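You operate a simulated robot arm through the tools that you are given. There is no shell and no other tool.

You are at the controls of a simulated robot arm. One attempt, no reset.

Task
Gauge the hinge in the fixture and sort it: green tray if good, red tray if not.
Fine: good means GO goes in and NO GO does not; try both, stand them back, loosen the knob first; the trays on the bench.

It is judged by the outcome, as a careful person would: the job done as asked, and still so three seconds after it is handed in. It fails if anything else is knocked over, pushed out of place, dropped, spilled or broken.

Robot
A 7-joint arm with a two-finger parallel gripper, fixed in place. Base frame: the origin is on the floor under the middle of its stand, x ahead of it, y to its left, z up. Lengths are in cm, angles in degrees, forces in N, time in s.
With the tool pointing down near the work surface it reaches from about 10 to 58 cm from the base axis. Its first joint turns from -166.0 to 166.0 degrees. Payload 3.43 kg.
The tool frame sits at the grasp point between the pads (the TCP): z along the fingers, y along the line on which they close. The tips reach 3.4 cm beyond it. Largest opening 12.8 cm; finger width 2.4, thickness 1.2; the body of the gripper, 4.8 by 13 cm, starts 9.6 cm behind the TCP.
Orientation is told as [roll, pitch, yaw] about the base's x, y, z axes, in that order, counted from this pose: with the fingers straight down and closing along the base's y, the tool's x points along the base's -x, its y along +y and its z along -z.

Tools
- The arm moves only by the tool servo_tool. Its argument "motion" is a list that holds one entry, the list of rows, each a list of 7 numbers: the shift along the tool's x, y, z in units of 50 mm (1.0 is 50 mm), then the turn, a rotation vector about the tool's x, y, z in units of 5 degrees (1.0 is 5 degrees), then the finger opening in mm, from 0 to 128. In form: [[[dx, dy, dz, wx, wy, wz, hand], ...]]. A call has 1 to 20 rows; each row shifts and turns the commanded pose from where the row before left it, along the tool's axes as they then stand. A call with a number of a shift or a turn outside -1 to 1 is refused whole. Each row takes 0.2 s and may step no farther than 5 cm and 8.6 degrees from the row before; otherwise, or with a gripper value out of range, the whole call is refused. A pose out of reach is approached as far as the arm can. The call stops where the force on the tool passes 40 N (or 10 N more than at its start, if that is more) or the arm is blocked; 0.2 s more then pass. Each finger travels about 15.3 cm/s and halts on what it meets, pressing with about 24 N; the grip force reading is that of the motor and also rises with nothing between the fingers. The clock runs only during rows and for 0.2 s after the last one: add rows that do not move to give the fingers time. The reply holds the time, the measured pose of the TCP, the force on the tool along the base axes, the opening and the grip force, in the units named above and with some noise, with the torque about the TCP (base axes, N m) and any sound that the robot's microphone picked up, and new pictures: "views" is both (left out), scene, wrist or none.
- Cameras (640 x 400 px; columns grow to the right, rows downward): "scene" is fixed at [5.15, 64.91, 145.04]; the picture's right is [-0.38, -0.93, 0.00], its down [-0.72, 0.29, -0.63] and it looks along [0.58, -0.24, -0.78] (base axes); focal length 320 px, centre (320, 200). "wrist" rides on the gripper at [7.6, -1.1, -16] in the tool frame; the picture's right is [0.15, 0.99, 0.00], its down [-0.88, 0.13, -0.46] and it looks along [-0.45, 0.07, 0.89] (tool axes); focal length 234 px, centre (320, 200). There is no depth. A picture from a camera that has moved, and an enlarged one, comes with that camera's place and axes in the base frame and with its lens.
- inspect(camera, box): a new picture of the part [left, top, right, bottom] of that camera's present view, enlarged. No time passes.
- close_job(): hands the job in; it is judged then, once.

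Nothing tells you positions but the pictures and the camera data. Unless the task says otherwise, let go and move clear before handing in.

The tools are called after "Request:" as name(argument=value, ...) on one line, values as JSON. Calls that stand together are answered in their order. servo_tool: Moves the arm, as the interface text tells. Its arguments: {"type":"object","properties":{"motion":{"type":"array","items":{"type":"array","items":{"type":"array","items":{"type":"number"}}}},"views":{"type":"string","enum":["both","scene","wrist","none"]}},"required":["motion"]} The other tools are called the same way: inspect (camera, box) takes an enlarged picture of a part of a camera's view; close_job () hands the job in.

At the start:

```text
clock: 0.0
position: [34.62, 39.67, 115.88]
ee_rot: [0.1, 0.0, -0.1]
force: [0.0, 0.6, -1.0]
moment: [0.06, -0.02, 0.01]
grip_width: 12.8
grasp_force: 0.0
```

scene: 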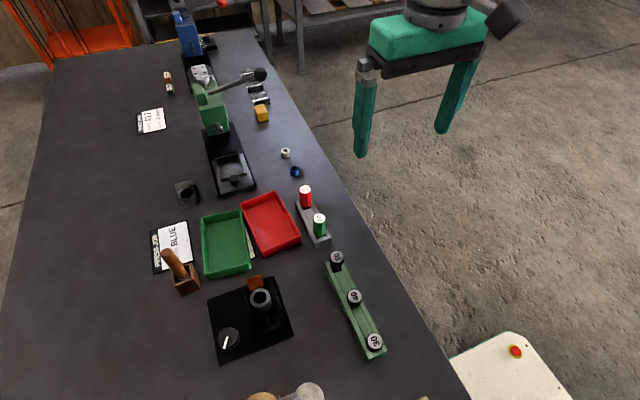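
wrist: 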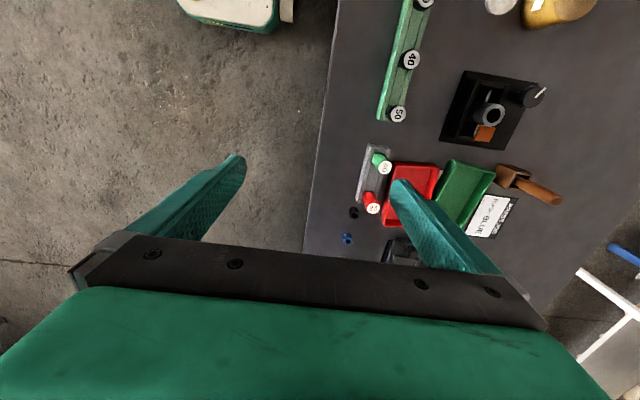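

I see a bench with a black fixture (with a knob), red and green trays, and a small stand with a red and a green gauge. I'll look closer at each before moving.

Request:
inspect(camera="scene", box=[190, 260, 310, 370])

Request:
inspect(camera="scene", box=[180, 170, 350, 280])

Request:
inspect(camera="wrist", box=[330, 50, 580, 260])

Request:
inspect(camera="scene", box=[130, 0, 330, 200])

```text
3.64 times, centred on (250, 315) of scene
camera zoom: at [5.15, 64.91, 145.04], right [-0.38, -0.93, 0.0], down [-0.72, 0.29, -0.63], along [0.58, -0.24, -0.78], focal length 1165 px, centre (574, -218)
```

zoom: 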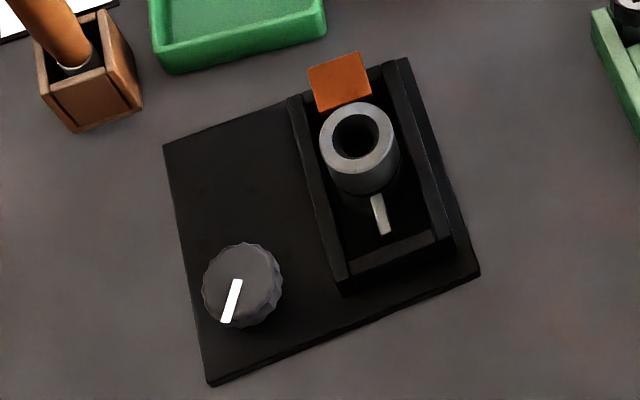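

```text
3.64 times, centred on (265, 225) of scene
camera zoom: at [5.15, 64.91, 145.04], right [-0.38, -0.93, 0.0], down [-0.72, 0.29, -0.63], along [0.58, -0.24, -0.78], focal length 1165 px, centre (520, 109)
```

zoom: 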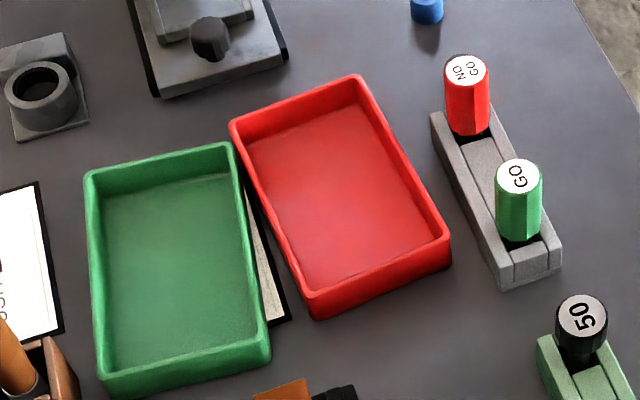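

```text
1.90 times, centred on (455, 155) of wrist
camera zoom: at [27.14, 38.52, 131.94], right [-0.15, 0.99, 0.0], down [0.88, 0.13, 0.46], along [0.45, 0.07, -0.89], focal length 446 px, centre (63, 286)
```

zoom: 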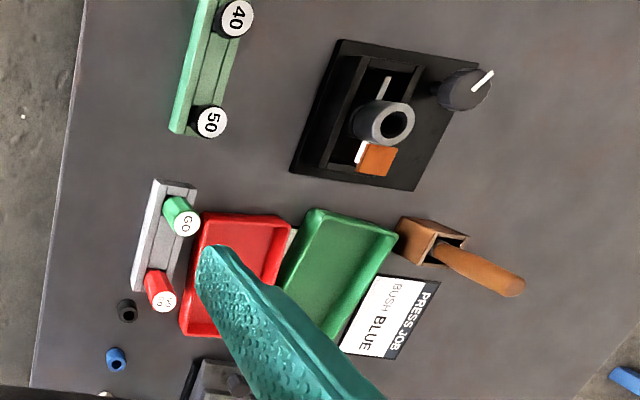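

```text
2.00 times, centred on (230, 100) of scene
camera zoom: at [5.15, 64.91, 145.04], right [-0.38, -0.93, 0.0], down [-0.72, 0.29, -0.63], along [0.58, -0.24, -0.78], focal length 641 px, centre (500, 400)
```

zoom: 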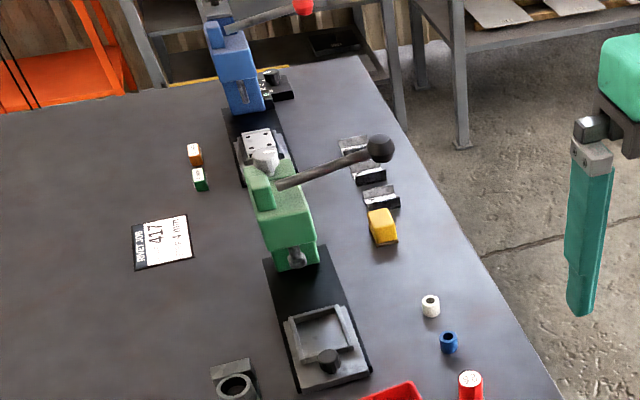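

I take the hinge bore to be near (28, 66, 94) with the bench top at about z = 86, and the red gauge top near (46, 51, 95). These are far out, so I will test the reach up high and get a better look.

Request:
servo_tool(motion=[[[0.3, 0.75, 0, 0, 0, 0, 128], [0.3, 0.75, 0, 0, 0, 0, 128], [0.3, 0.75, 0, 0, 0, 0, 128], [0.3, 0.75, 0, 0, 0, 0, 128], [0, 0, 0, 0, 0, 0, 128], [0, 0, 0, 0, 0, 0, 128]]])

```text
clock: 1.4
position: [28.59, 54.74, 115.91]
ee_rot: [-0.1, 0.0, 0.0]
force: [0.5, -1.2, 0.2]
moment: [0.02, 0.01, 0.0]
grip_width: 12.8
grasp_force: 0.0
camera wrist: at [21.0, 53.54, 131.91], right [-0.15, 0.99, 0.0], down [0.88, 0.13, 0.46], along [0.45, 0.07, -0.89], focal length 234 px, centre (320, 200)
```

scene: 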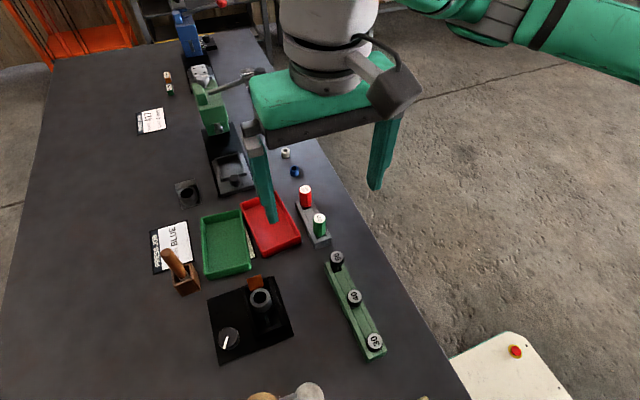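
wrist: 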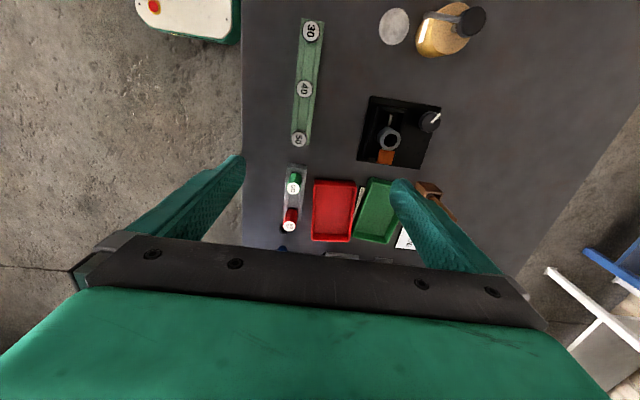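

The arm got out to a radius of 62 cm without trouble. Next I inspect the fixture from here and push the reach test further, staying high.

Request:
inspect(camera="wrist", box=[340, 80, 460, 180])

Request:
inspect(camera="wrist", box=[260, 150, 420, 260])

Request:
inspect(camera="wrist", box=[240, 0, 500, 160])

```text
4.00 times, centred on (400, 130) of wrist
camera zoom: at [21.0, 53.54, 131.91], right [-0.15, 0.99, 0.0], down [0.88, 0.13, 0.46], along [0.45, 0.07, -0.89], focal length 937 px, centre (0, 480)
```

zoom: 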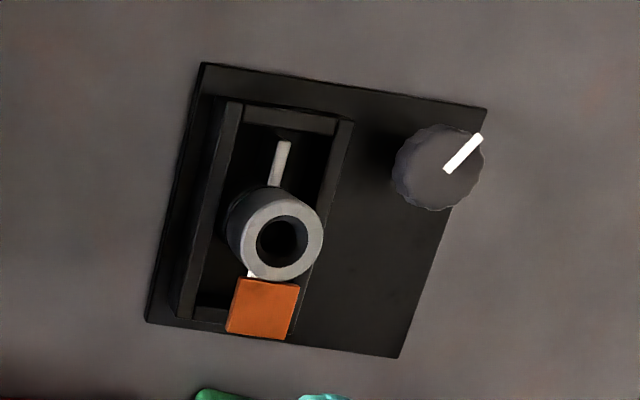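

```text
3.64 times, centred on (340, 205) of wrist
camera zoom: at [21.0, 53.54, 131.91], right [-0.15, 0.99, 0.0], down [0.88, 0.13, 0.46], along [0.45, 0.07, -0.89], focal length 852 px, centre (247, 182)
```

zoom: 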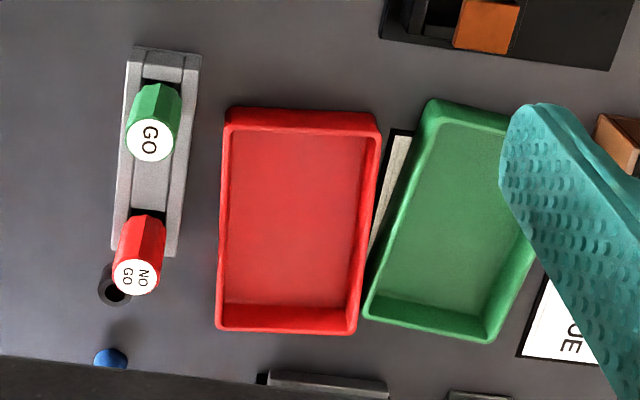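

```text
2.46 times, centred on (370, 80) of wrist
camera zoom: at [21.0, 53.54, 131.91], right [-0.15, 0.99, 0.0], down [0.88, 0.13, 0.46], along [0.45, 0.07, -0.89], focal length 576 px, centre (197, 495)
```

zoom: 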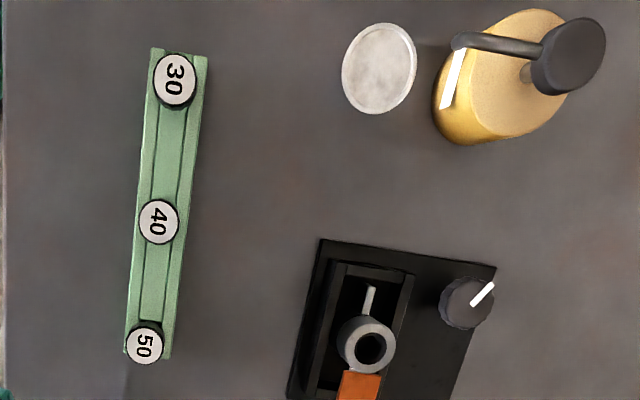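

The fixture holds a grey barrel with a vertical bore, an orange block at one end of the channel, and a knob with a pointer. I continue outward to above the bore to check reach and get a closer view.

Request:
servo_tool(motion=[[[0.03, 0.75, 0, 0, 0, 0, 128], [0.03, 0.75, 0, 0, 0, 0, 128], [0.03, 0.75, 0, 0, 0, 0, 128], [0, 0, 0, 0, 0, 0, 128], [0, 0, 0, 0, 0, 0, 128]]])

```text
clock: 2.6
position: [28.2, 66.07, 116.01]
ee_rot: [-0.1, 0.0, 0.0]
force: [-0.2, 0.1, -0.3]
moment: [-0.04, 0.02, -0.04]
grip_width: 12.78
grasp_force: 0.0
camera wrist: at [20.71, 64.82, 131.99], right [-0.15, 0.99, 0.0], down [0.88, 0.13, 0.46], along [0.45, 0.07, -0.89], focal length 234 px, centre (320, 200)
```

scene: 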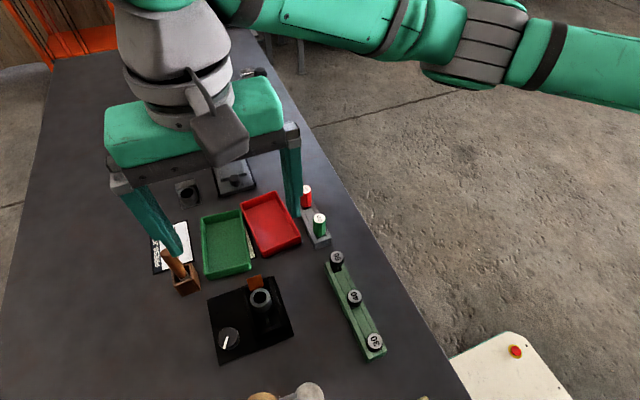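
wrist: 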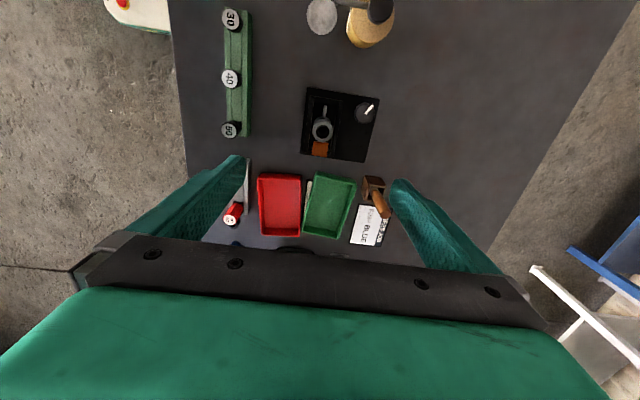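

Reach is fine here. I go down to about 12 cm over the bore to look at the hinge and the knob up close.

Request:
servo_tool(motion=[[[0, 0, 0.7, 0, 0, 0, 128], [0, 0, 0.7, 0, 0, 0, 128], [0, 0, 0.7, 0, 0, 0, 128], [0, 0, 0, 0, 0, 0, 128], [0, 0, 0, 0, 0, 0, 128]]])

Request:
inspect(camera="wrist", box=[260, 60, 440, 180])

```text
clock: 3.8
position: [28.15, 65.98, 105.56]
ee_rot: [0.1, -0.1, 0.1]
force: [0.2, -0.1, 0.9]
moment: [0.0, -0.02, 0.0]
grip_width: 12.81
grasp_force: 0.1
camera wrist: at [20.6, 64.84, 121.53], right [-0.15, 0.99, 0.0], down [0.88, 0.13, 0.46], along [0.45, 0.07, -0.89], focal length 234 px, centre (320, 200)
```

scene: 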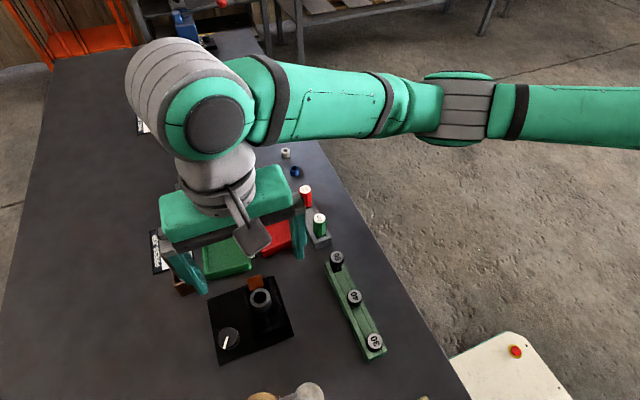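
wrist: 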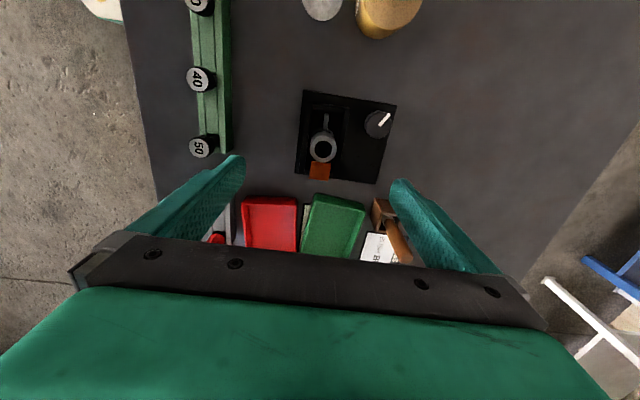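

```text
3.33 times, centred on (350, 120) of wrist
camera zoom: at [20.6, 64.84, 121.53], right [-0.15, 0.99, 0.0], down [0.88, 0.13, 0.46], along [0.45, 0.07, -0.89], focal length 781 px, centre (220, 467)
```

zoom: 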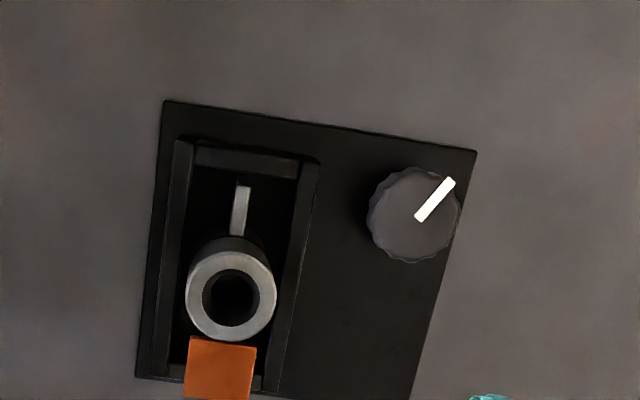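

The plate looks aligned with the base axes, with the bore near (27.7, 66.3, 93.4). I take tighter zooms of the fixture, knob and gauges to measure heights properly.

Request:
inspect(camera="wrist", box=[295, 85, 355, 185])

Request:
inspect(camera="scene", box=[235, 268, 300, 338])

Request:
inspect(camera="scene", box=[290, 178, 335, 250])

Request:
inspect(camera="scene", box=[205, 315, 255, 365])

```text
4.00 times, centred on (325, 135) of wrist
camera zoom: at [20.6, 64.84, 121.53], right [-0.15, 0.99, 0.0], down [0.88, 0.13, 0.46], along [0.45, 0.07, -0.89], focal length 937 px, centre (300, 460)
```

zoom: 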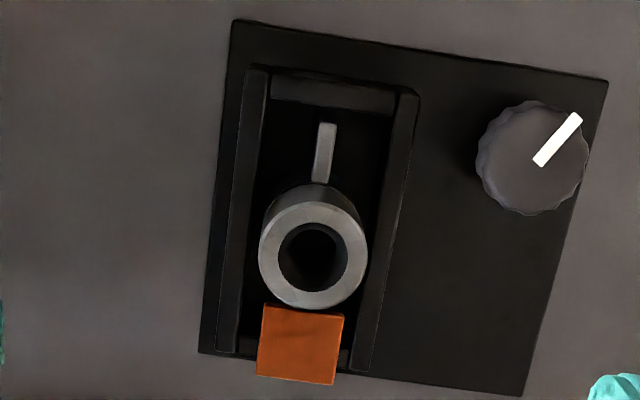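

```text
5.71 times, centred on (268, 303) of scene
camera zoom: at [5.15, 64.91, 145.04], right [-0.38, -0.93, 0.0], down [-0.72, 0.29, -0.63], along [0.58, -0.24, -0.78], focal length 1831 px, centre (620, -389)
```

zoom: 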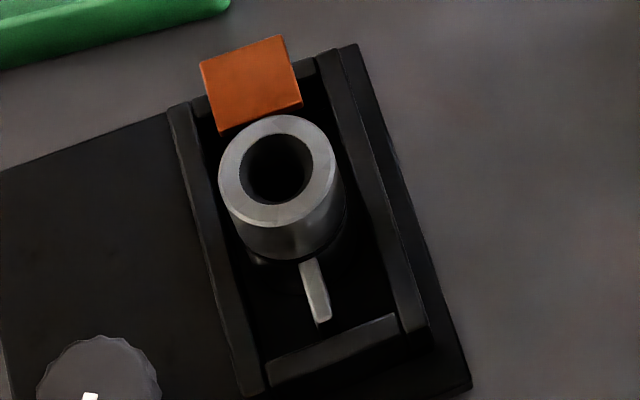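

```text
5.56 times, centred on (312, 214) of scene
camera zoom: at [5.15, 64.91, 145.04], right [-0.38, -0.93, 0.0], down [-0.72, 0.29, -0.63], along [0.58, -0.24, -0.78], focal length 1780 px, centre (362, 122)
```

zoom: 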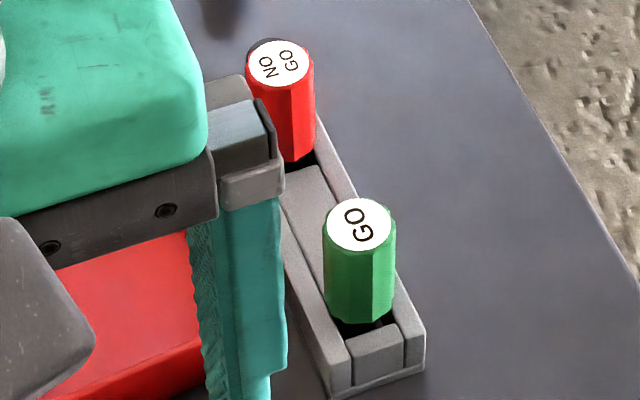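

```text
8.00 times, centred on (230, 340) of scene
camera zoom: at [5.15, 64.91, 145.04], right [-0.38, -0.93, 0.0], down [-0.72, 0.29, -0.63], along [0.58, -0.24, -0.78], focal length 2563 px, centre (1040, -920)
```

zoom: 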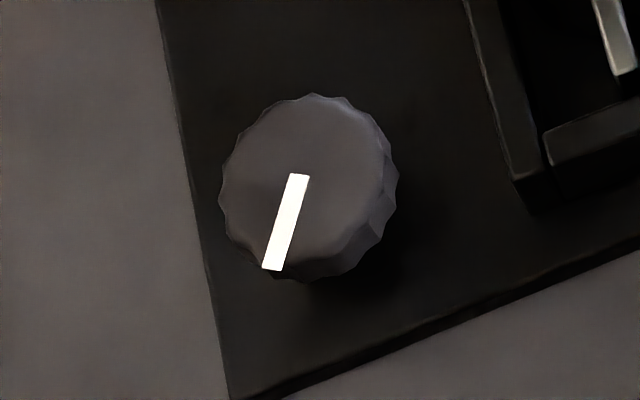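

Handles are octagonal, about 2.4 wide and 4 tall, standing in a slotted grey rack. I now move over the gauge rack, staying high, to measure it.

Request:
servo_tool(motion=[[[-0.45, -0.6, 0, 0, 0, 0, 128], [-0.45, -0.6, 0, 0, 0, 0, 128], [-0.45, -0.6, 0, 0, 0, 0, 128], [-0.45, -0.6, 0, 0, 0, 0, 128], [-0.45, -0.6, 0, 0, 0, 0, 128], [0, 0, 0, 0, 0, 0, 128], [0, 0, 0, 0, 0, 0, 128]]])

Request:
inspect(camera="wrist", box=[270, 110, 370, 230])

Request:
inspect(camera="scene", box=[190, 170, 320, 290])

```text
clock: 5.4
position: [39.36, 50.98, 105.24]
ee_rot: [0.0, 0.0, 0.0]
force: [-0.3, -0.6, 0.9]
moment: [-0.01, -0.02, -0.02]
grip_width: 12.79
grasp_force: 0.1
camera wrist: at [31.88, 49.84, 121.31], right [-0.15, 0.99, 0.0], down [0.88, 0.13, 0.46], along [0.45, 0.07, -0.89], focal length 234 px, centre (320, 200)
```

scene: 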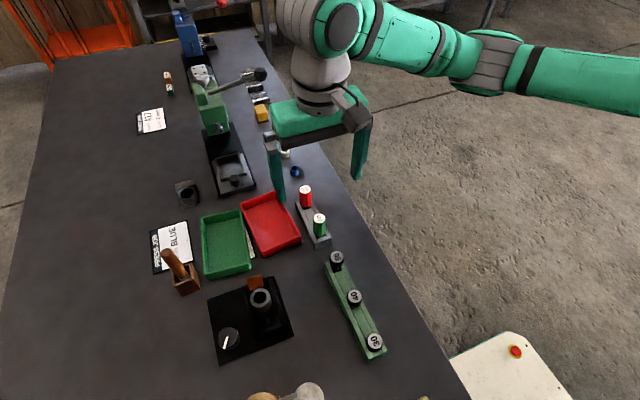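
wrist: 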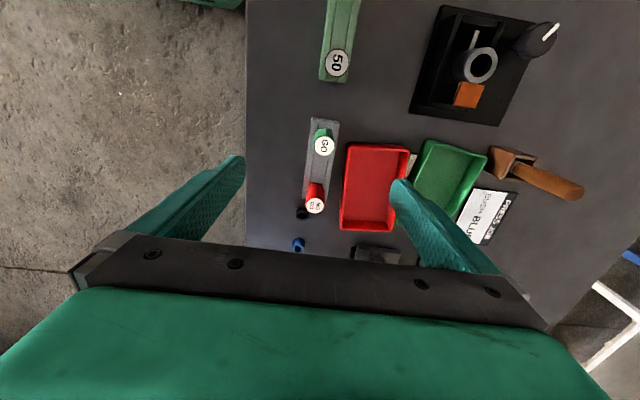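

```text
3.33 times, centred on (320, 170) of wrist
camera zoom: at [31.88, 49.84, 121.31], right [-0.15, 0.99, 0.0], down [0.88, 0.13, 0.46], along [0.45, 0.07, -0.89], focal length 781 px, centre (320, 300)
```

zoom: 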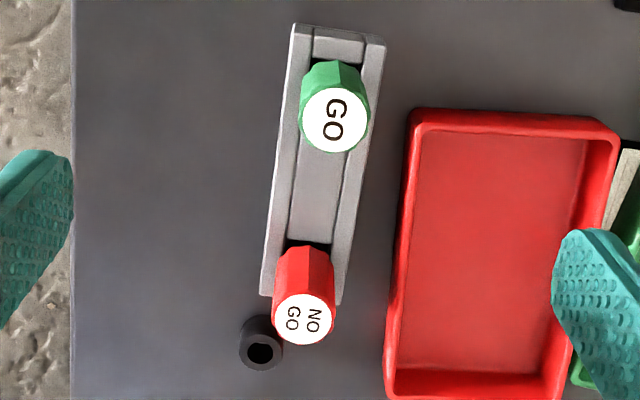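

```text
3.33 times, centred on (255, 230) of scene
camera zoom: at [5.15, 64.91, 145.04], right [-0.38, -0.93, 0.0], down [-0.72, 0.29, -0.63], along [0.58, -0.24, -0.78], focal length 1068 px, centre (537, 100)
```

zoom: 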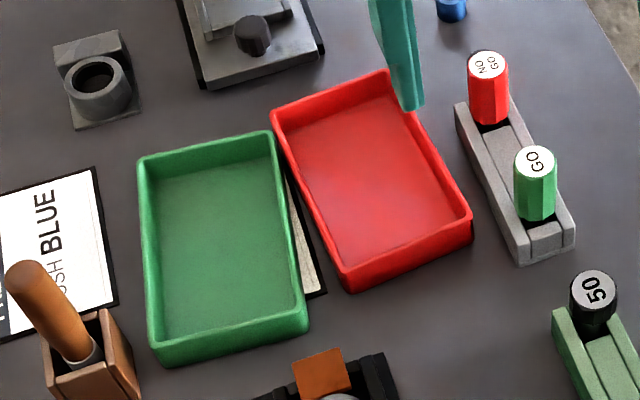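

The rack spans roughly x 36.4–48.8, y 49.4–53.3, with the GO gauge at (38.3, 51.3) and the NO GO at (46.2, 51.3). A black bush sits close beyond the NO GO, which I must avoid. I zoom in more for heights.

Request:
inspect(camera="scene", box=[290, 180, 335, 250])

Request:
inspect(camera="wrist", box=[295, 110, 350, 170])

Request:
inspect(camera="wrist", box=[285, 175, 340, 225])

Request:
inspect(camera="wrist", box=[400, 0, 570, 130])

```text
5.71 times, centred on (312, 215) of scene
camera zoom: at [5.15, 64.91, 145.04], right [-0.38, -0.93, 0.0], down [-0.72, 0.29, -0.63], along [0.58, -0.24, -0.78], focal length 1831 px, centre (363, 114)
```

zoom: 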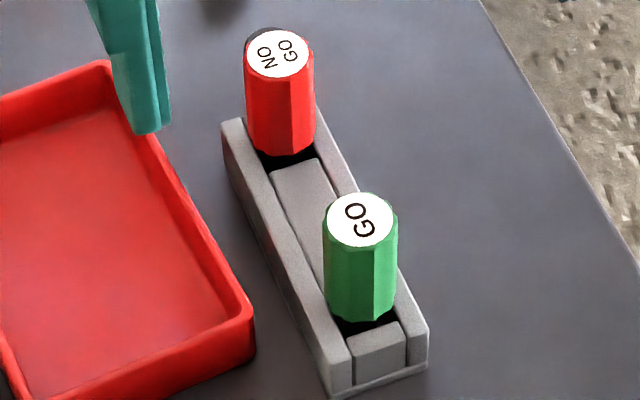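

```text
6.67 times, centred on (322, 140) of wrist
camera zoom: at [31.88, 49.84, 121.31], right [-0.15, 0.99, 0.0], down [0.88, 0.13, 0.46], along [0.45, 0.07, -0.89], focal length 1561 px, centre (303, 600)
```

zoom: 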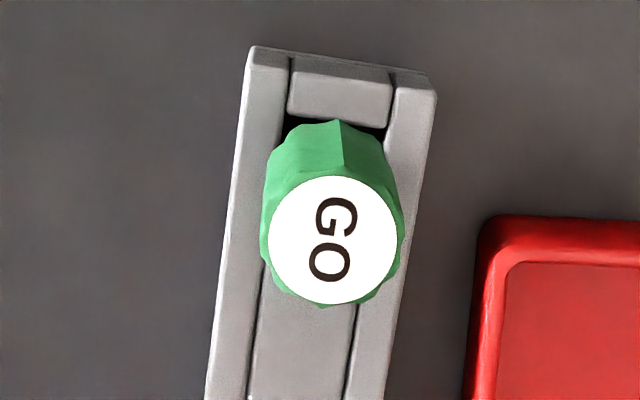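

```text
8.00 times, centred on (312, 200) of wrist
camera zoom: at [31.88, 49.84, 121.31], right [-0.15, 0.99, 0.0], down [0.88, 0.13, 0.46], along [0.45, 0.07, -0.89], focal length 1873 px, centre (380, 200)
```

zoom: 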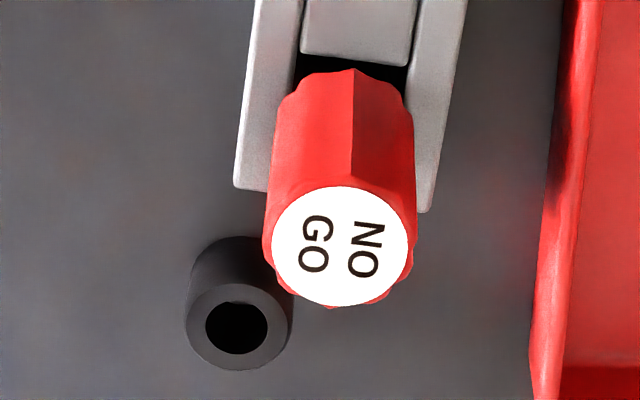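

```text
3.08 times, centred on (485, 65) of wrist
camera zoom: at [31.88, 49.84, 121.31], right [-0.15, 0.99, 0.0], down [0.88, 0.13, 0.46], along [0.45, 0.07, -0.89], focal length 720 px, centre (-188, 615)
```

zoom: 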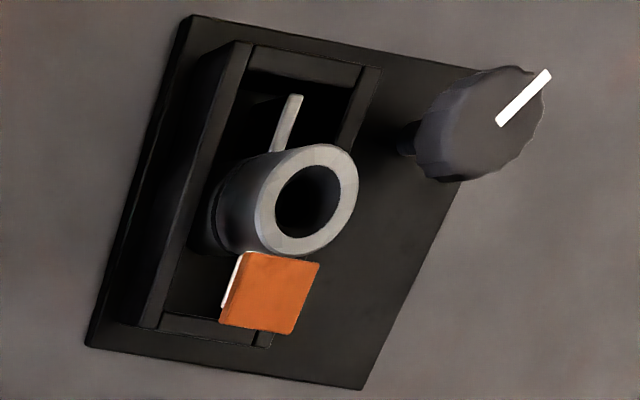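

The gauge handles rest on the rack at about z = 90.2, with tops near 94.8. I centre over the GO gauge, narrow the fingers to 42 mm so they clear the red tray, and come partway down to check alignment.

Request:
servo_tool(motion=[[[0.206, 0.064, 0, 0, 0, 0, 90], [0, 0, 0.4, 0, 0, 0, 60], [0, 0, 0.4, 0, 0, 0, 42], [0, 0, 0.2, 0, 0, 0, 42], [0, 0, 0, 0, 0, 0, 42], [0, 0, 0, 0, 0, 0, 42]]])

Request:
inspect(camera="wrist", box=[240, 100, 400, 240])

Request:
inspect(camera="scene", box=[270, 150, 370, 250])

```text
clock: 6.8
position: [38.36, 51.39, 100.39]
ee_rot: [0.0, 0.0, 0.0]
force: [-0.7, -0.8, 0.1]
moment: [0.01, 0.0, -0.03]
grip_width: 4.2
grasp_force: 0.0
camera wrist: at [30.94, 50.16, 116.41], right [-0.15, 0.99, 0.0], down [0.88, 0.13, 0.46], along [0.45, 0.07, -0.89], focal length 234 px, centre (320, 200)
```

scene: 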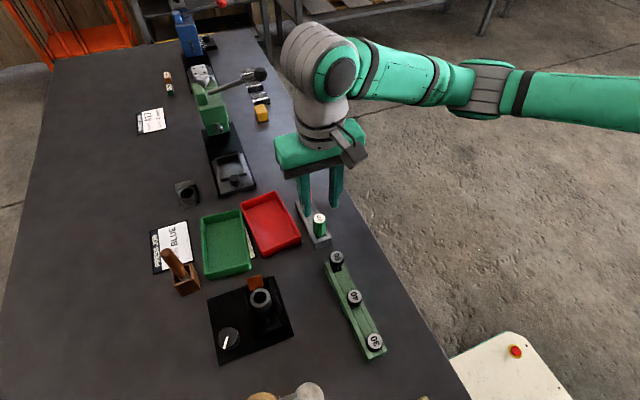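
wrist: 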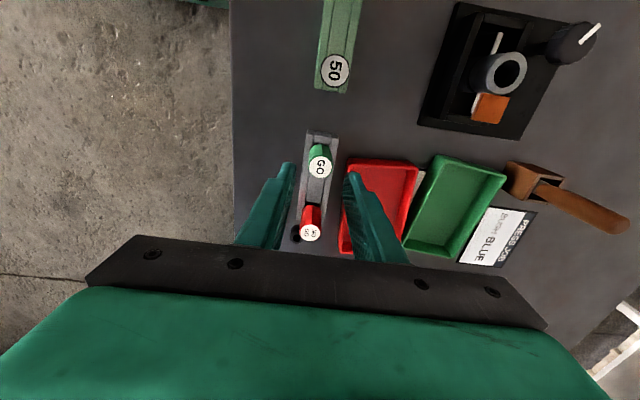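

```text
2.86 times, centred on (320, 170) of wrist
camera zoom: at [30.94, 50.16, 116.41], right [-0.15, 0.99, 0.0], down [0.88, 0.13, 0.46], along [0.45, 0.07, -0.89], focal length 669 px, centre (320, 286)
```

zoom: 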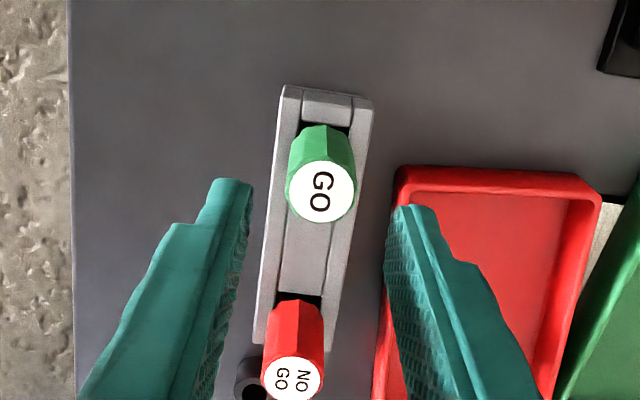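

```text
4.00 times, centred on (320, 200) of scene
camera zoom: at [5.15, 64.91, 145.04], right [-0.38, -0.93, 0.0], down [-0.72, 0.29, -0.63], along [0.58, -0.24, -0.78], focal length 1282 px, centre (320, 200)
```

zoom: 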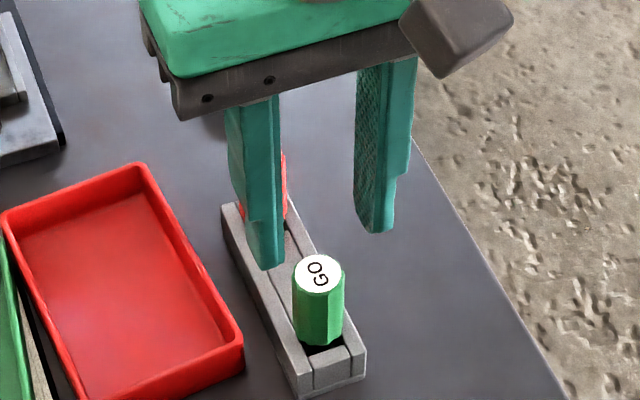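

TCP is centred on the GO gauge to within about 1 mm. I descend to TCP z ≈ 94.6 (tips ≈ 91.2) and check before closing.

Request:
servo_tool(motion=[[[0.01, -0.01, 0.35, 0, 0, 0, 42], [0, 0, 0.35, 0, 0, 0, 42], [0, 0, 0.26, 0, 0, 0, 42], [0, 0, 0.2, 0, 0, 0, 42], [0, 0, 0, 0, 0, 0, 42]]])

Request:
inspect(camera="wrist", box=[240, 100, 400, 240])

Request:
inspect(camera="scene", box=[270, 150, 370, 250])

```text
clock: 8.0
position: [38.45, 51.54, 94.65]
ee_rot: [0.1, 0.1, -0.1]
force: [0.5, -0.7, 0.4]
moment: [-0.01, 0.02, -0.02]
grip_width: 4.22
grasp_force: 0.1
camera wrist: at [30.79, 50.07, 110.71], right [-0.15, 0.99, 0.0], down [0.88, 0.13, 0.46], along [0.45, 0.07, -0.89], focal length 234 px, centre (320, 200)
```

scene: 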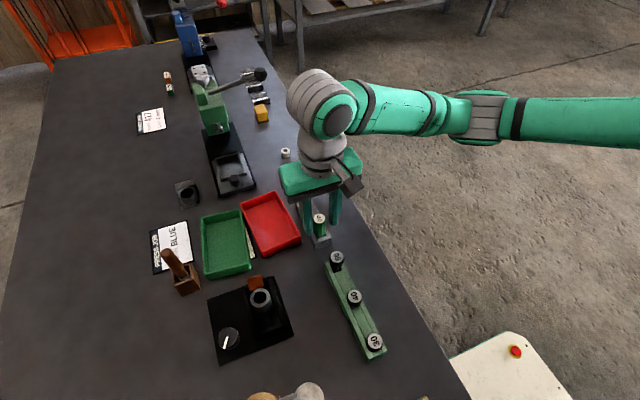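
wrist: 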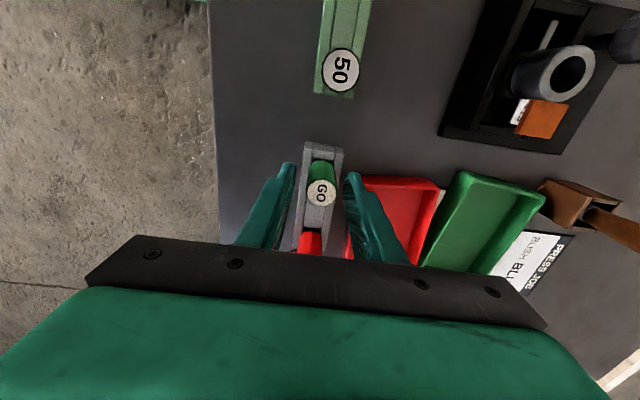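

```text
2.86 times, centred on (320, 170) of wrist
camera zoom: at [30.79, 50.07, 110.71], right [-0.15, 0.99, 0.0], down [0.88, 0.13, 0.46], along [0.45, 0.07, -0.89], focal length 669 px, centre (320, 286)
```

zoom: 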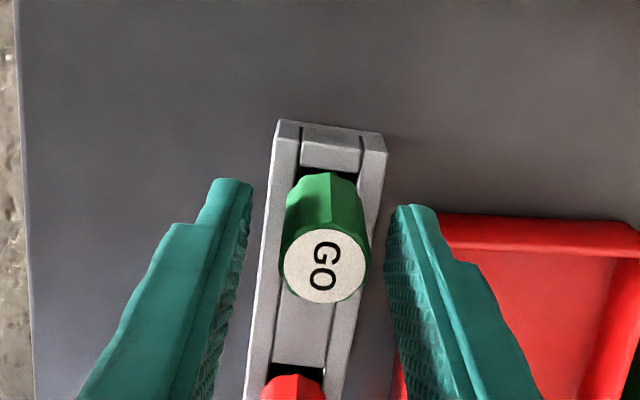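

```text
4.00 times, centred on (320, 200) of scene
camera zoom: at [5.15, 64.91, 145.04], right [-0.38, -0.93, 0.0], down [-0.72, 0.29, -0.63], along [0.58, -0.24, -0.78], focal length 1282 px, centre (320, 200)
```

zoom: 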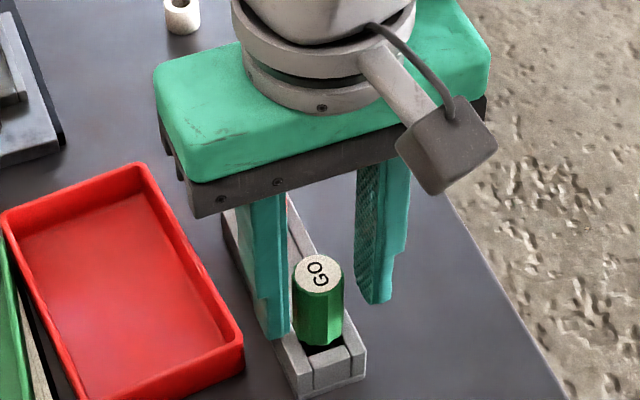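

The gauge top sits about 1.7 mm to the +y side of the finger midline, so I nudge over and close on the handle.

Request:
servo_tool(motion=[[[0.0, 0.034, 0, 0, 0, 0, 42], [0, 0, 0, 0, 0, 0, 34], [0, 0, 0, 0, 0, 0, 29], [0, 0, 0, 0, 0, 0, 25], [0, 0, 0, 0, 0, 0, 20], [0, 0, 0, 0, 0, 0, 20]]])

Request:
inspect(camera="wrist", box=[240, 100, 400, 240])

```text
clock: 9.4
position: [38.38, 51.49, 94.61]
ee_rot: [0.0, -0.1, -0.2]
force: [0.0, -0.4, 0.1]
moment: [0.02, 0.0, 0.0]
grip_width: 2.47
grasp_force: 24.3
camera wrist: at [30.8, 50.23, 110.72], right [-0.15, 0.99, 0.0], down [0.88, 0.13, 0.46], along [0.45, 0.07, -0.89], focal length 234 px, centre (320, 200)
```

scene: 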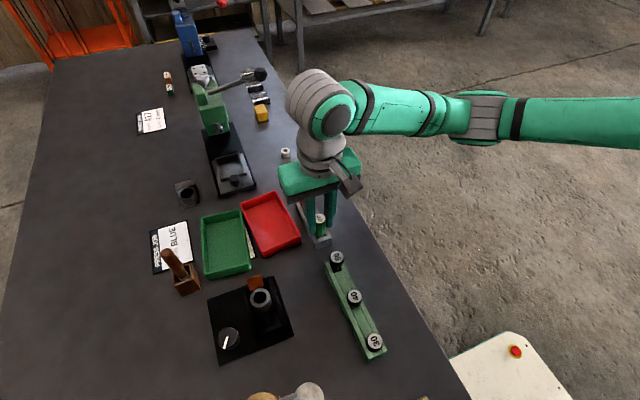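
wrist: 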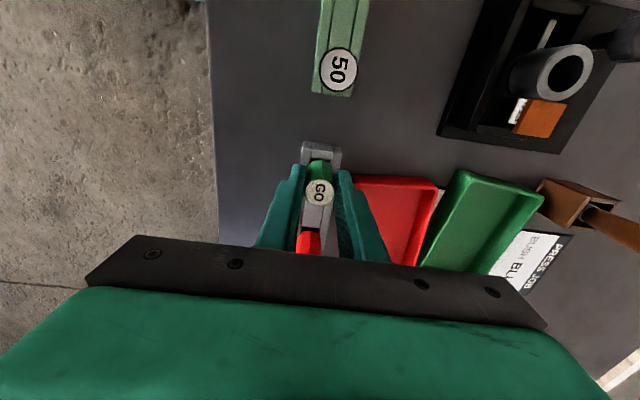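

```text
2.86 times, centred on (320, 170) of wrist
camera zoom: at [30.8, 50.23, 110.72], right [-0.15, 0.99, 0.0], down [0.88, 0.13, 0.46], along [0.45, 0.07, -0.89], focal length 669 px, centre (320, 286)
```

zoom: 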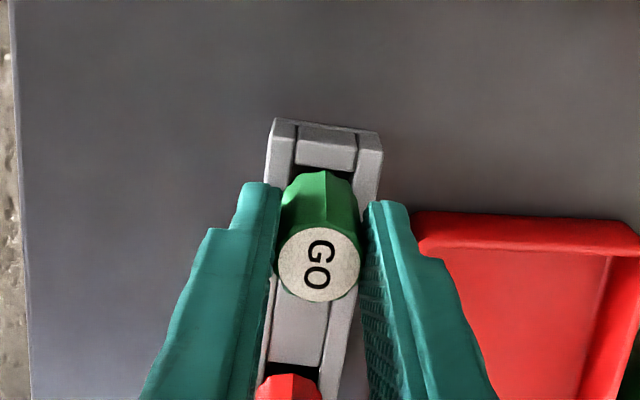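

I have the GO handle (2.47 cm wide, 24 N). I lift straight up and look at the plug.

Request:
servo_tool(motion=[[[0, 0, -0.2, 0, 0, 0, 20], [0, 0, -0.2, 0, 0, 0, 20], [0, 0, -0.4, 0, 0, 0, 20], [0, 0, -0.6, 0, 0, 0, 20], [0, 0, -0.6, 0, 0, 0, 20], [0, 0, 0, 0, 0, 0, 20], [0, 0, 0, 0, 0, 0, 20]]])

Request:
inspect(camera="scene", box=[270, 130, 370, 250])

Request:
inspect(camera="wrist", box=[240, 100, 400, 240])

```text
clock: 11.0
position: [38.48, 51.52, 104.5]
ee_rot: [-0.1, 0.0, -0.1]
force: [-0.1, -0.1, -0.6]
moment: [0.04, -0.02, -0.04]
grip_width: 2.49
grasp_force: 23.8
camera wrist: at [30.93, 50.23, 120.56], right [-0.15, 0.99, 0.0], down [0.88, 0.13, 0.46], along [0.45, 0.07, -0.89], focal length 234 px, centre (320, 200)
```

scene: 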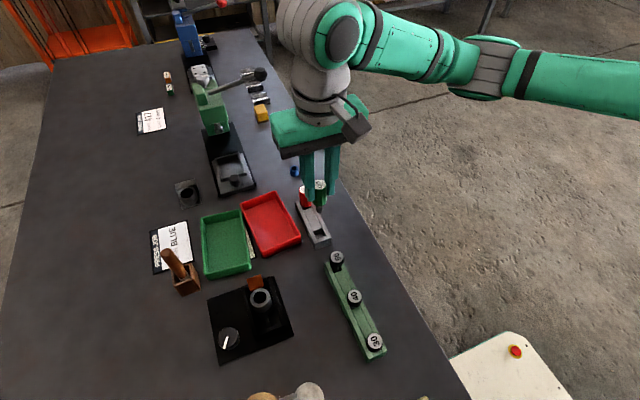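
wrist: 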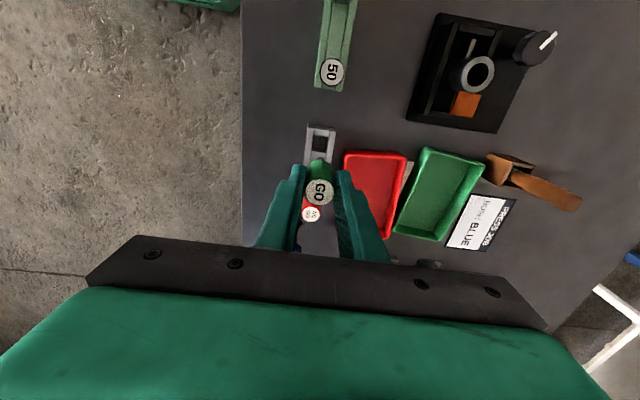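

```text
3.33 times, centred on (320, 190) of scene
camera zoom: at [5.15, 64.91, 145.04], right [-0.38, -0.93, 0.0], down [-0.72, 0.29, -0.63], along [0.58, -0.24, -0.78], focal length 1068 px, centre (320, 233)
```

zoom: 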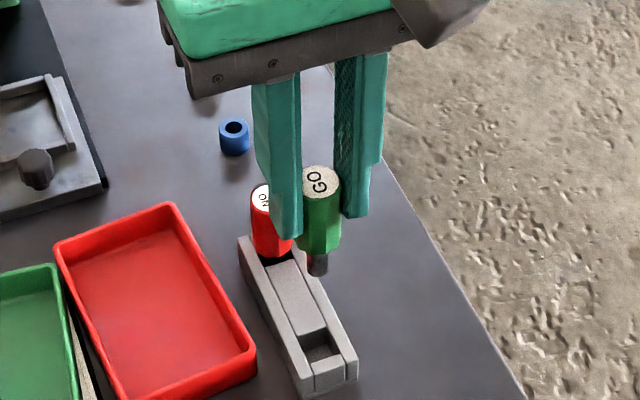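

```text
2.86 times, centred on (320, 170) of wrist
camera zoom: at [30.93, 50.23, 120.56], right [-0.15, 0.99, 0.0], down [0.88, 0.13, 0.46], along [0.45, 0.07, -0.89], focal length 669 px, centre (320, 286)
```

zoom: 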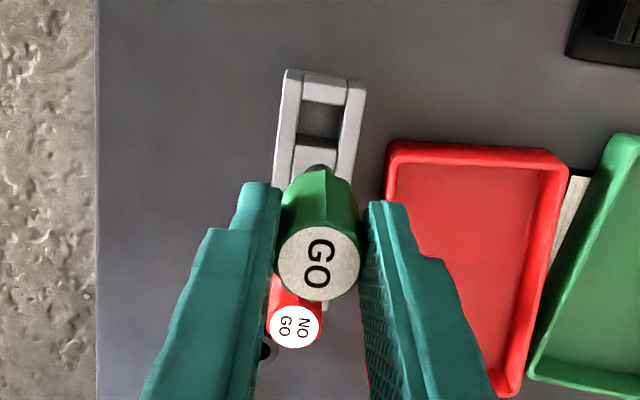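

The gauge is out cleanly. I zoom in on the plug to read its size against the bore.

Request:
inspect(camera="scene", box=[300, 175, 345, 220])

Request:
inspect(camera="wrist", box=[295, 115, 345, 175])

Request:
inspect(camera="wrist", box=[440, 40, 510, 120])

Request:
inspect(camera="scene", box=[240, 270, 285, 315])

```text
8.89 times, centred on (322, 198) of scene
camera zoom: at [5.15, 64.91, 145.04], right [-0.38, -0.93, 0.0], down [-0.72, 0.29, -0.63], along [0.58, -0.24, -0.78], focal length 2848 px, centre (298, 222)
```

zoom: 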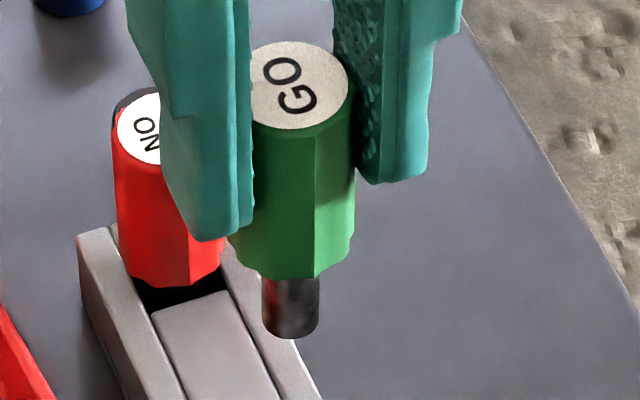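

```text
6.67 times, centred on (320, 145) of wrist
camera zoom: at [30.93, 50.23, 120.56], right [-0.15, 0.99, 0.0], down [0.88, 0.13, 0.46], along [0.45, 0.07, -0.89], focal length 1561 px, centre (320, 567)
```

zoom: 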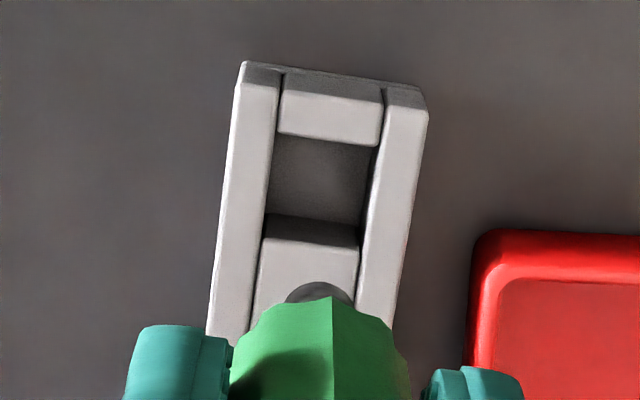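

```text
5.00 times, centred on (475, 80) of wrist
camera zoom: at [30.93, 50.23, 120.56], right [-0.15, 0.99, 0.0], down [0.88, 0.13, 0.46], along [0.45, 0.07, -0.89], focal length 1171 px, centre (-455, 800)
```

zoom: 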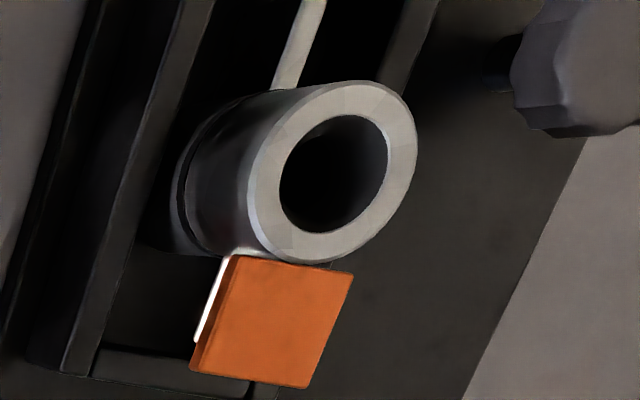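

```text
8.89 times, centred on (262, 292) of scene
camera zoom: at [5.15, 64.91, 145.04], right [-0.38, -0.93, 0.0], down [-0.72, 0.29, -0.63], along [0.58, -0.24, -0.78], focal length 2848 px, centre (831, -622)
```

zoom: 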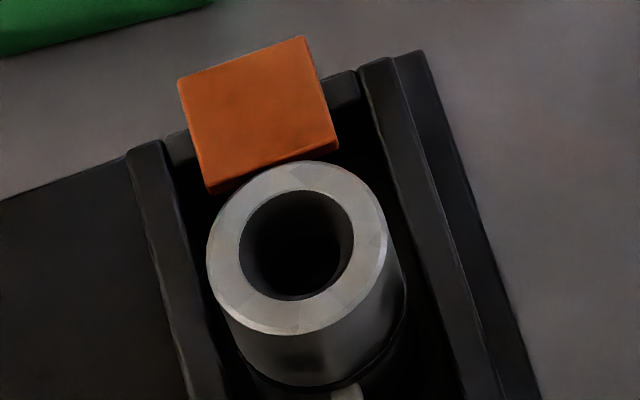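

The plug is about 1.2 cm across and 1.9 cm long, while the barrel mouth is about 2.1 cm, so there may be a lead-in funnel to a narrower bore. I carry the gauge over the barrel at a safe height.

Request:
servo_tool(motion=[[[0.428, 0.594, 0, 0, 0, 0, 20], [0.428, 0.594, 0, 0, 0, 0, 20], [0.428, 0.594, 0, 0, 0, 0, 20], [0.428, 0.594, 0, 0, 0, 0, 20], [0.428, 0.594, 0, 0, 0, 0, 20], [0, 0, 0, 0, 0, 0, 20], [0, 0, 0, 0, 0, 0, 20], [0, 0, 0, 0, 0, 0, 20]]])

Request:
inspect(camera="scene", box=[220, 220, 310, 320])

Request:
inspect(camera="wrist", box=[270, 90, 370, 220])

```text
clock: 12.8
position: [27.85, 66.36, 104.6]
ee_rot: [0.0, 0.1, 0.0]
force: [0.0, -0.1, -0.1]
moment: [0.0, 0.0, -0.02]
grip_width: 2.53
grasp_force: 23.4
camera wrist: at [20.27, 65.1, 120.65], right [-0.15, 0.99, 0.0], down [0.88, 0.13, 0.46], along [0.45, 0.07, -0.89], focal length 234 px, centre (320, 200)
```

scene: 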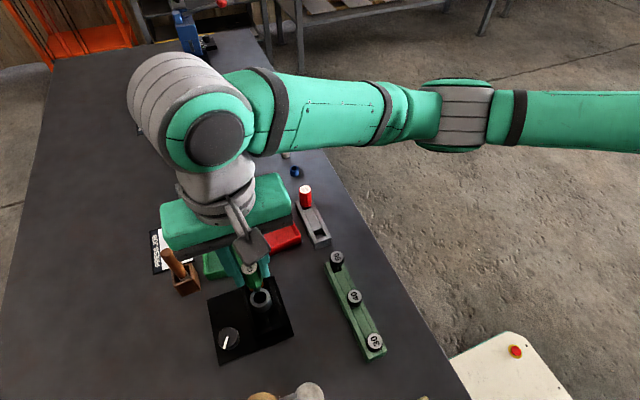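
wrist: 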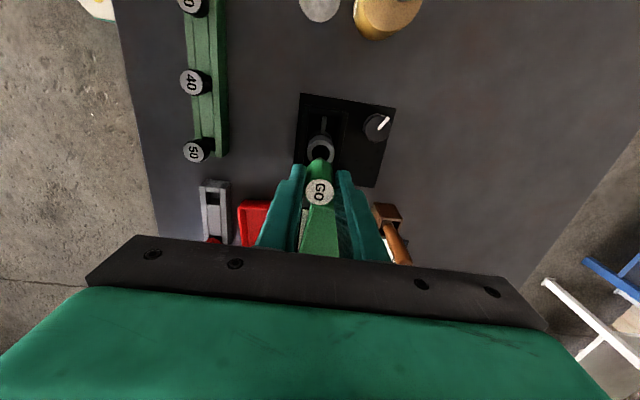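

```text
4.00 times, centred on (265, 270) of scene
camera zoom: at [5.15, 64.91, 145.04], right [-0.38, -0.93, 0.0], down [-0.72, 0.29, -0.63], along [0.58, -0.24, -0.78], focal length 1282 px, centre (540, -80)
```

zoom: 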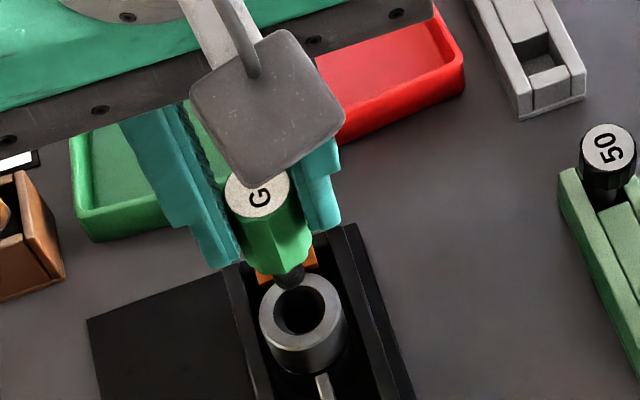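

```text
3.08 times, centred on (320, 155) of wrist
camera zoom: at [20.27, 65.1, 120.65], right [-0.15, 0.99, 0.0], down [0.88, 0.13, 0.46], along [0.45, 0.07, -0.89], focal length 720 px, centre (320, 338)
```

zoom: 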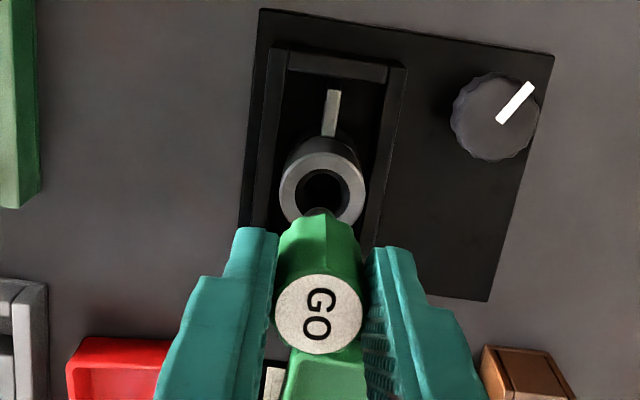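

Over the barrel, the gauge axis and bore agree within about 1–2 mm. I lower until the plug tip is just above the rim and look again.

Request:
servo_tool(motion=[[[0, 0.015, 0.3, 0, 0, 0, 20], [0, 0, 0.3, 0, 0, 0, 20], [0, 0, 0.16, 0, 0, 0, 20], [0, 0, 0, 0, 0, 0, 20], [0, 0, 0, 0, 0, 0, 20]]])

Request:
inspect(camera="scene", box=[235, 250, 290, 315])

Request:
inspect(camera="wrist", box=[285, 120, 355, 210])

```text
clock: 14.0
position: [27.73, 66.5, 100.76]
ee_rot: [0.0, 0.0, -0.1]
force: [0.7, 0.6, -0.7]
moment: [0.0, 0.02, -0.02]
grip_width: 2.49
grasp_force: 24.0
camera wrist: at [20.18, 65.21, 116.84], right [-0.15, 0.99, 0.0], down [0.88, 0.13, 0.46], along [0.45, 0.07, -0.89], focal length 234 px, centre (320, 200)
```

scene: 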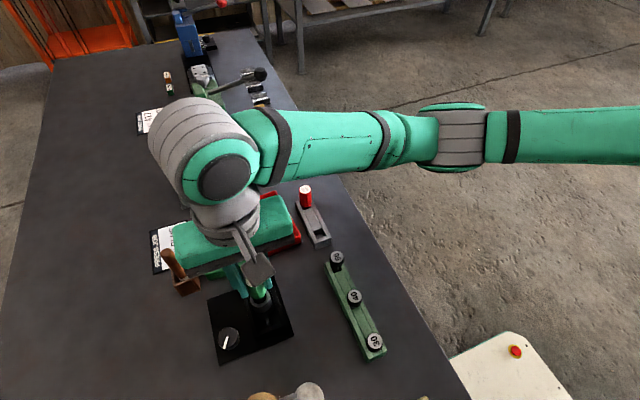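
wrist: 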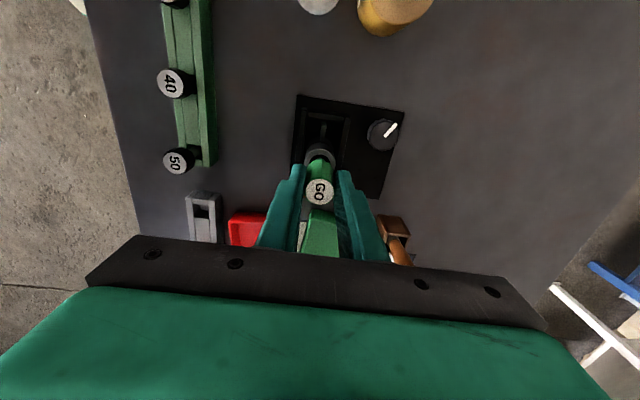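

```text
6.15 times, centred on (262, 282) of scene
camera zoom: at [5.15, 64.91, 145.04], right [-0.38, -0.93, 0.0], down [-0.72, 0.29, -0.63], along [0.58, -0.24, -0.78], focal length 1972 px, centre (674, -308)
```

zoom: 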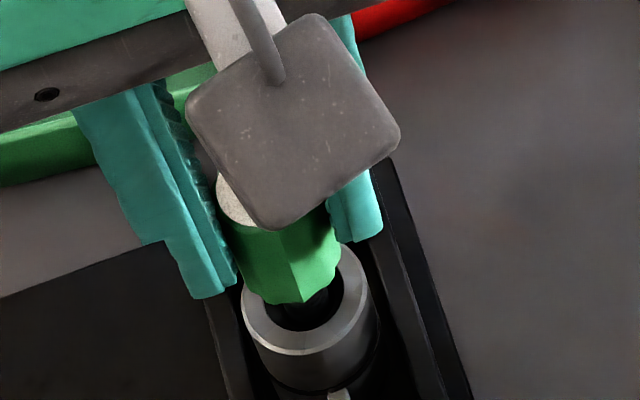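

```text
4.44 times, centred on (320, 165) of wrist
camera zoom: at [20.18, 65.21, 116.84], right [-0.15, 0.99, 0.0], down [0.88, 0.13, 0.46], along [0.45, 0.07, -0.89], focal length 1041 px, centre (320, 356)
```

zoom: 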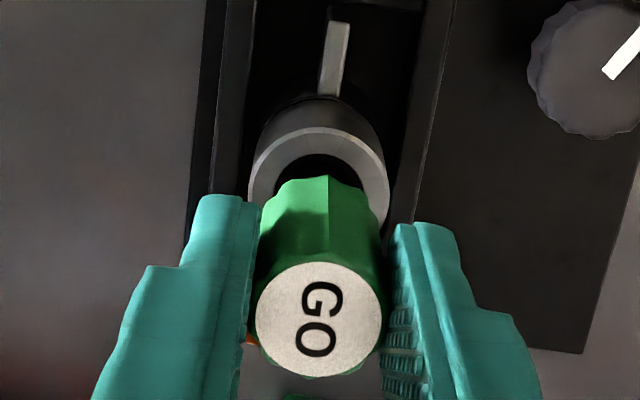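

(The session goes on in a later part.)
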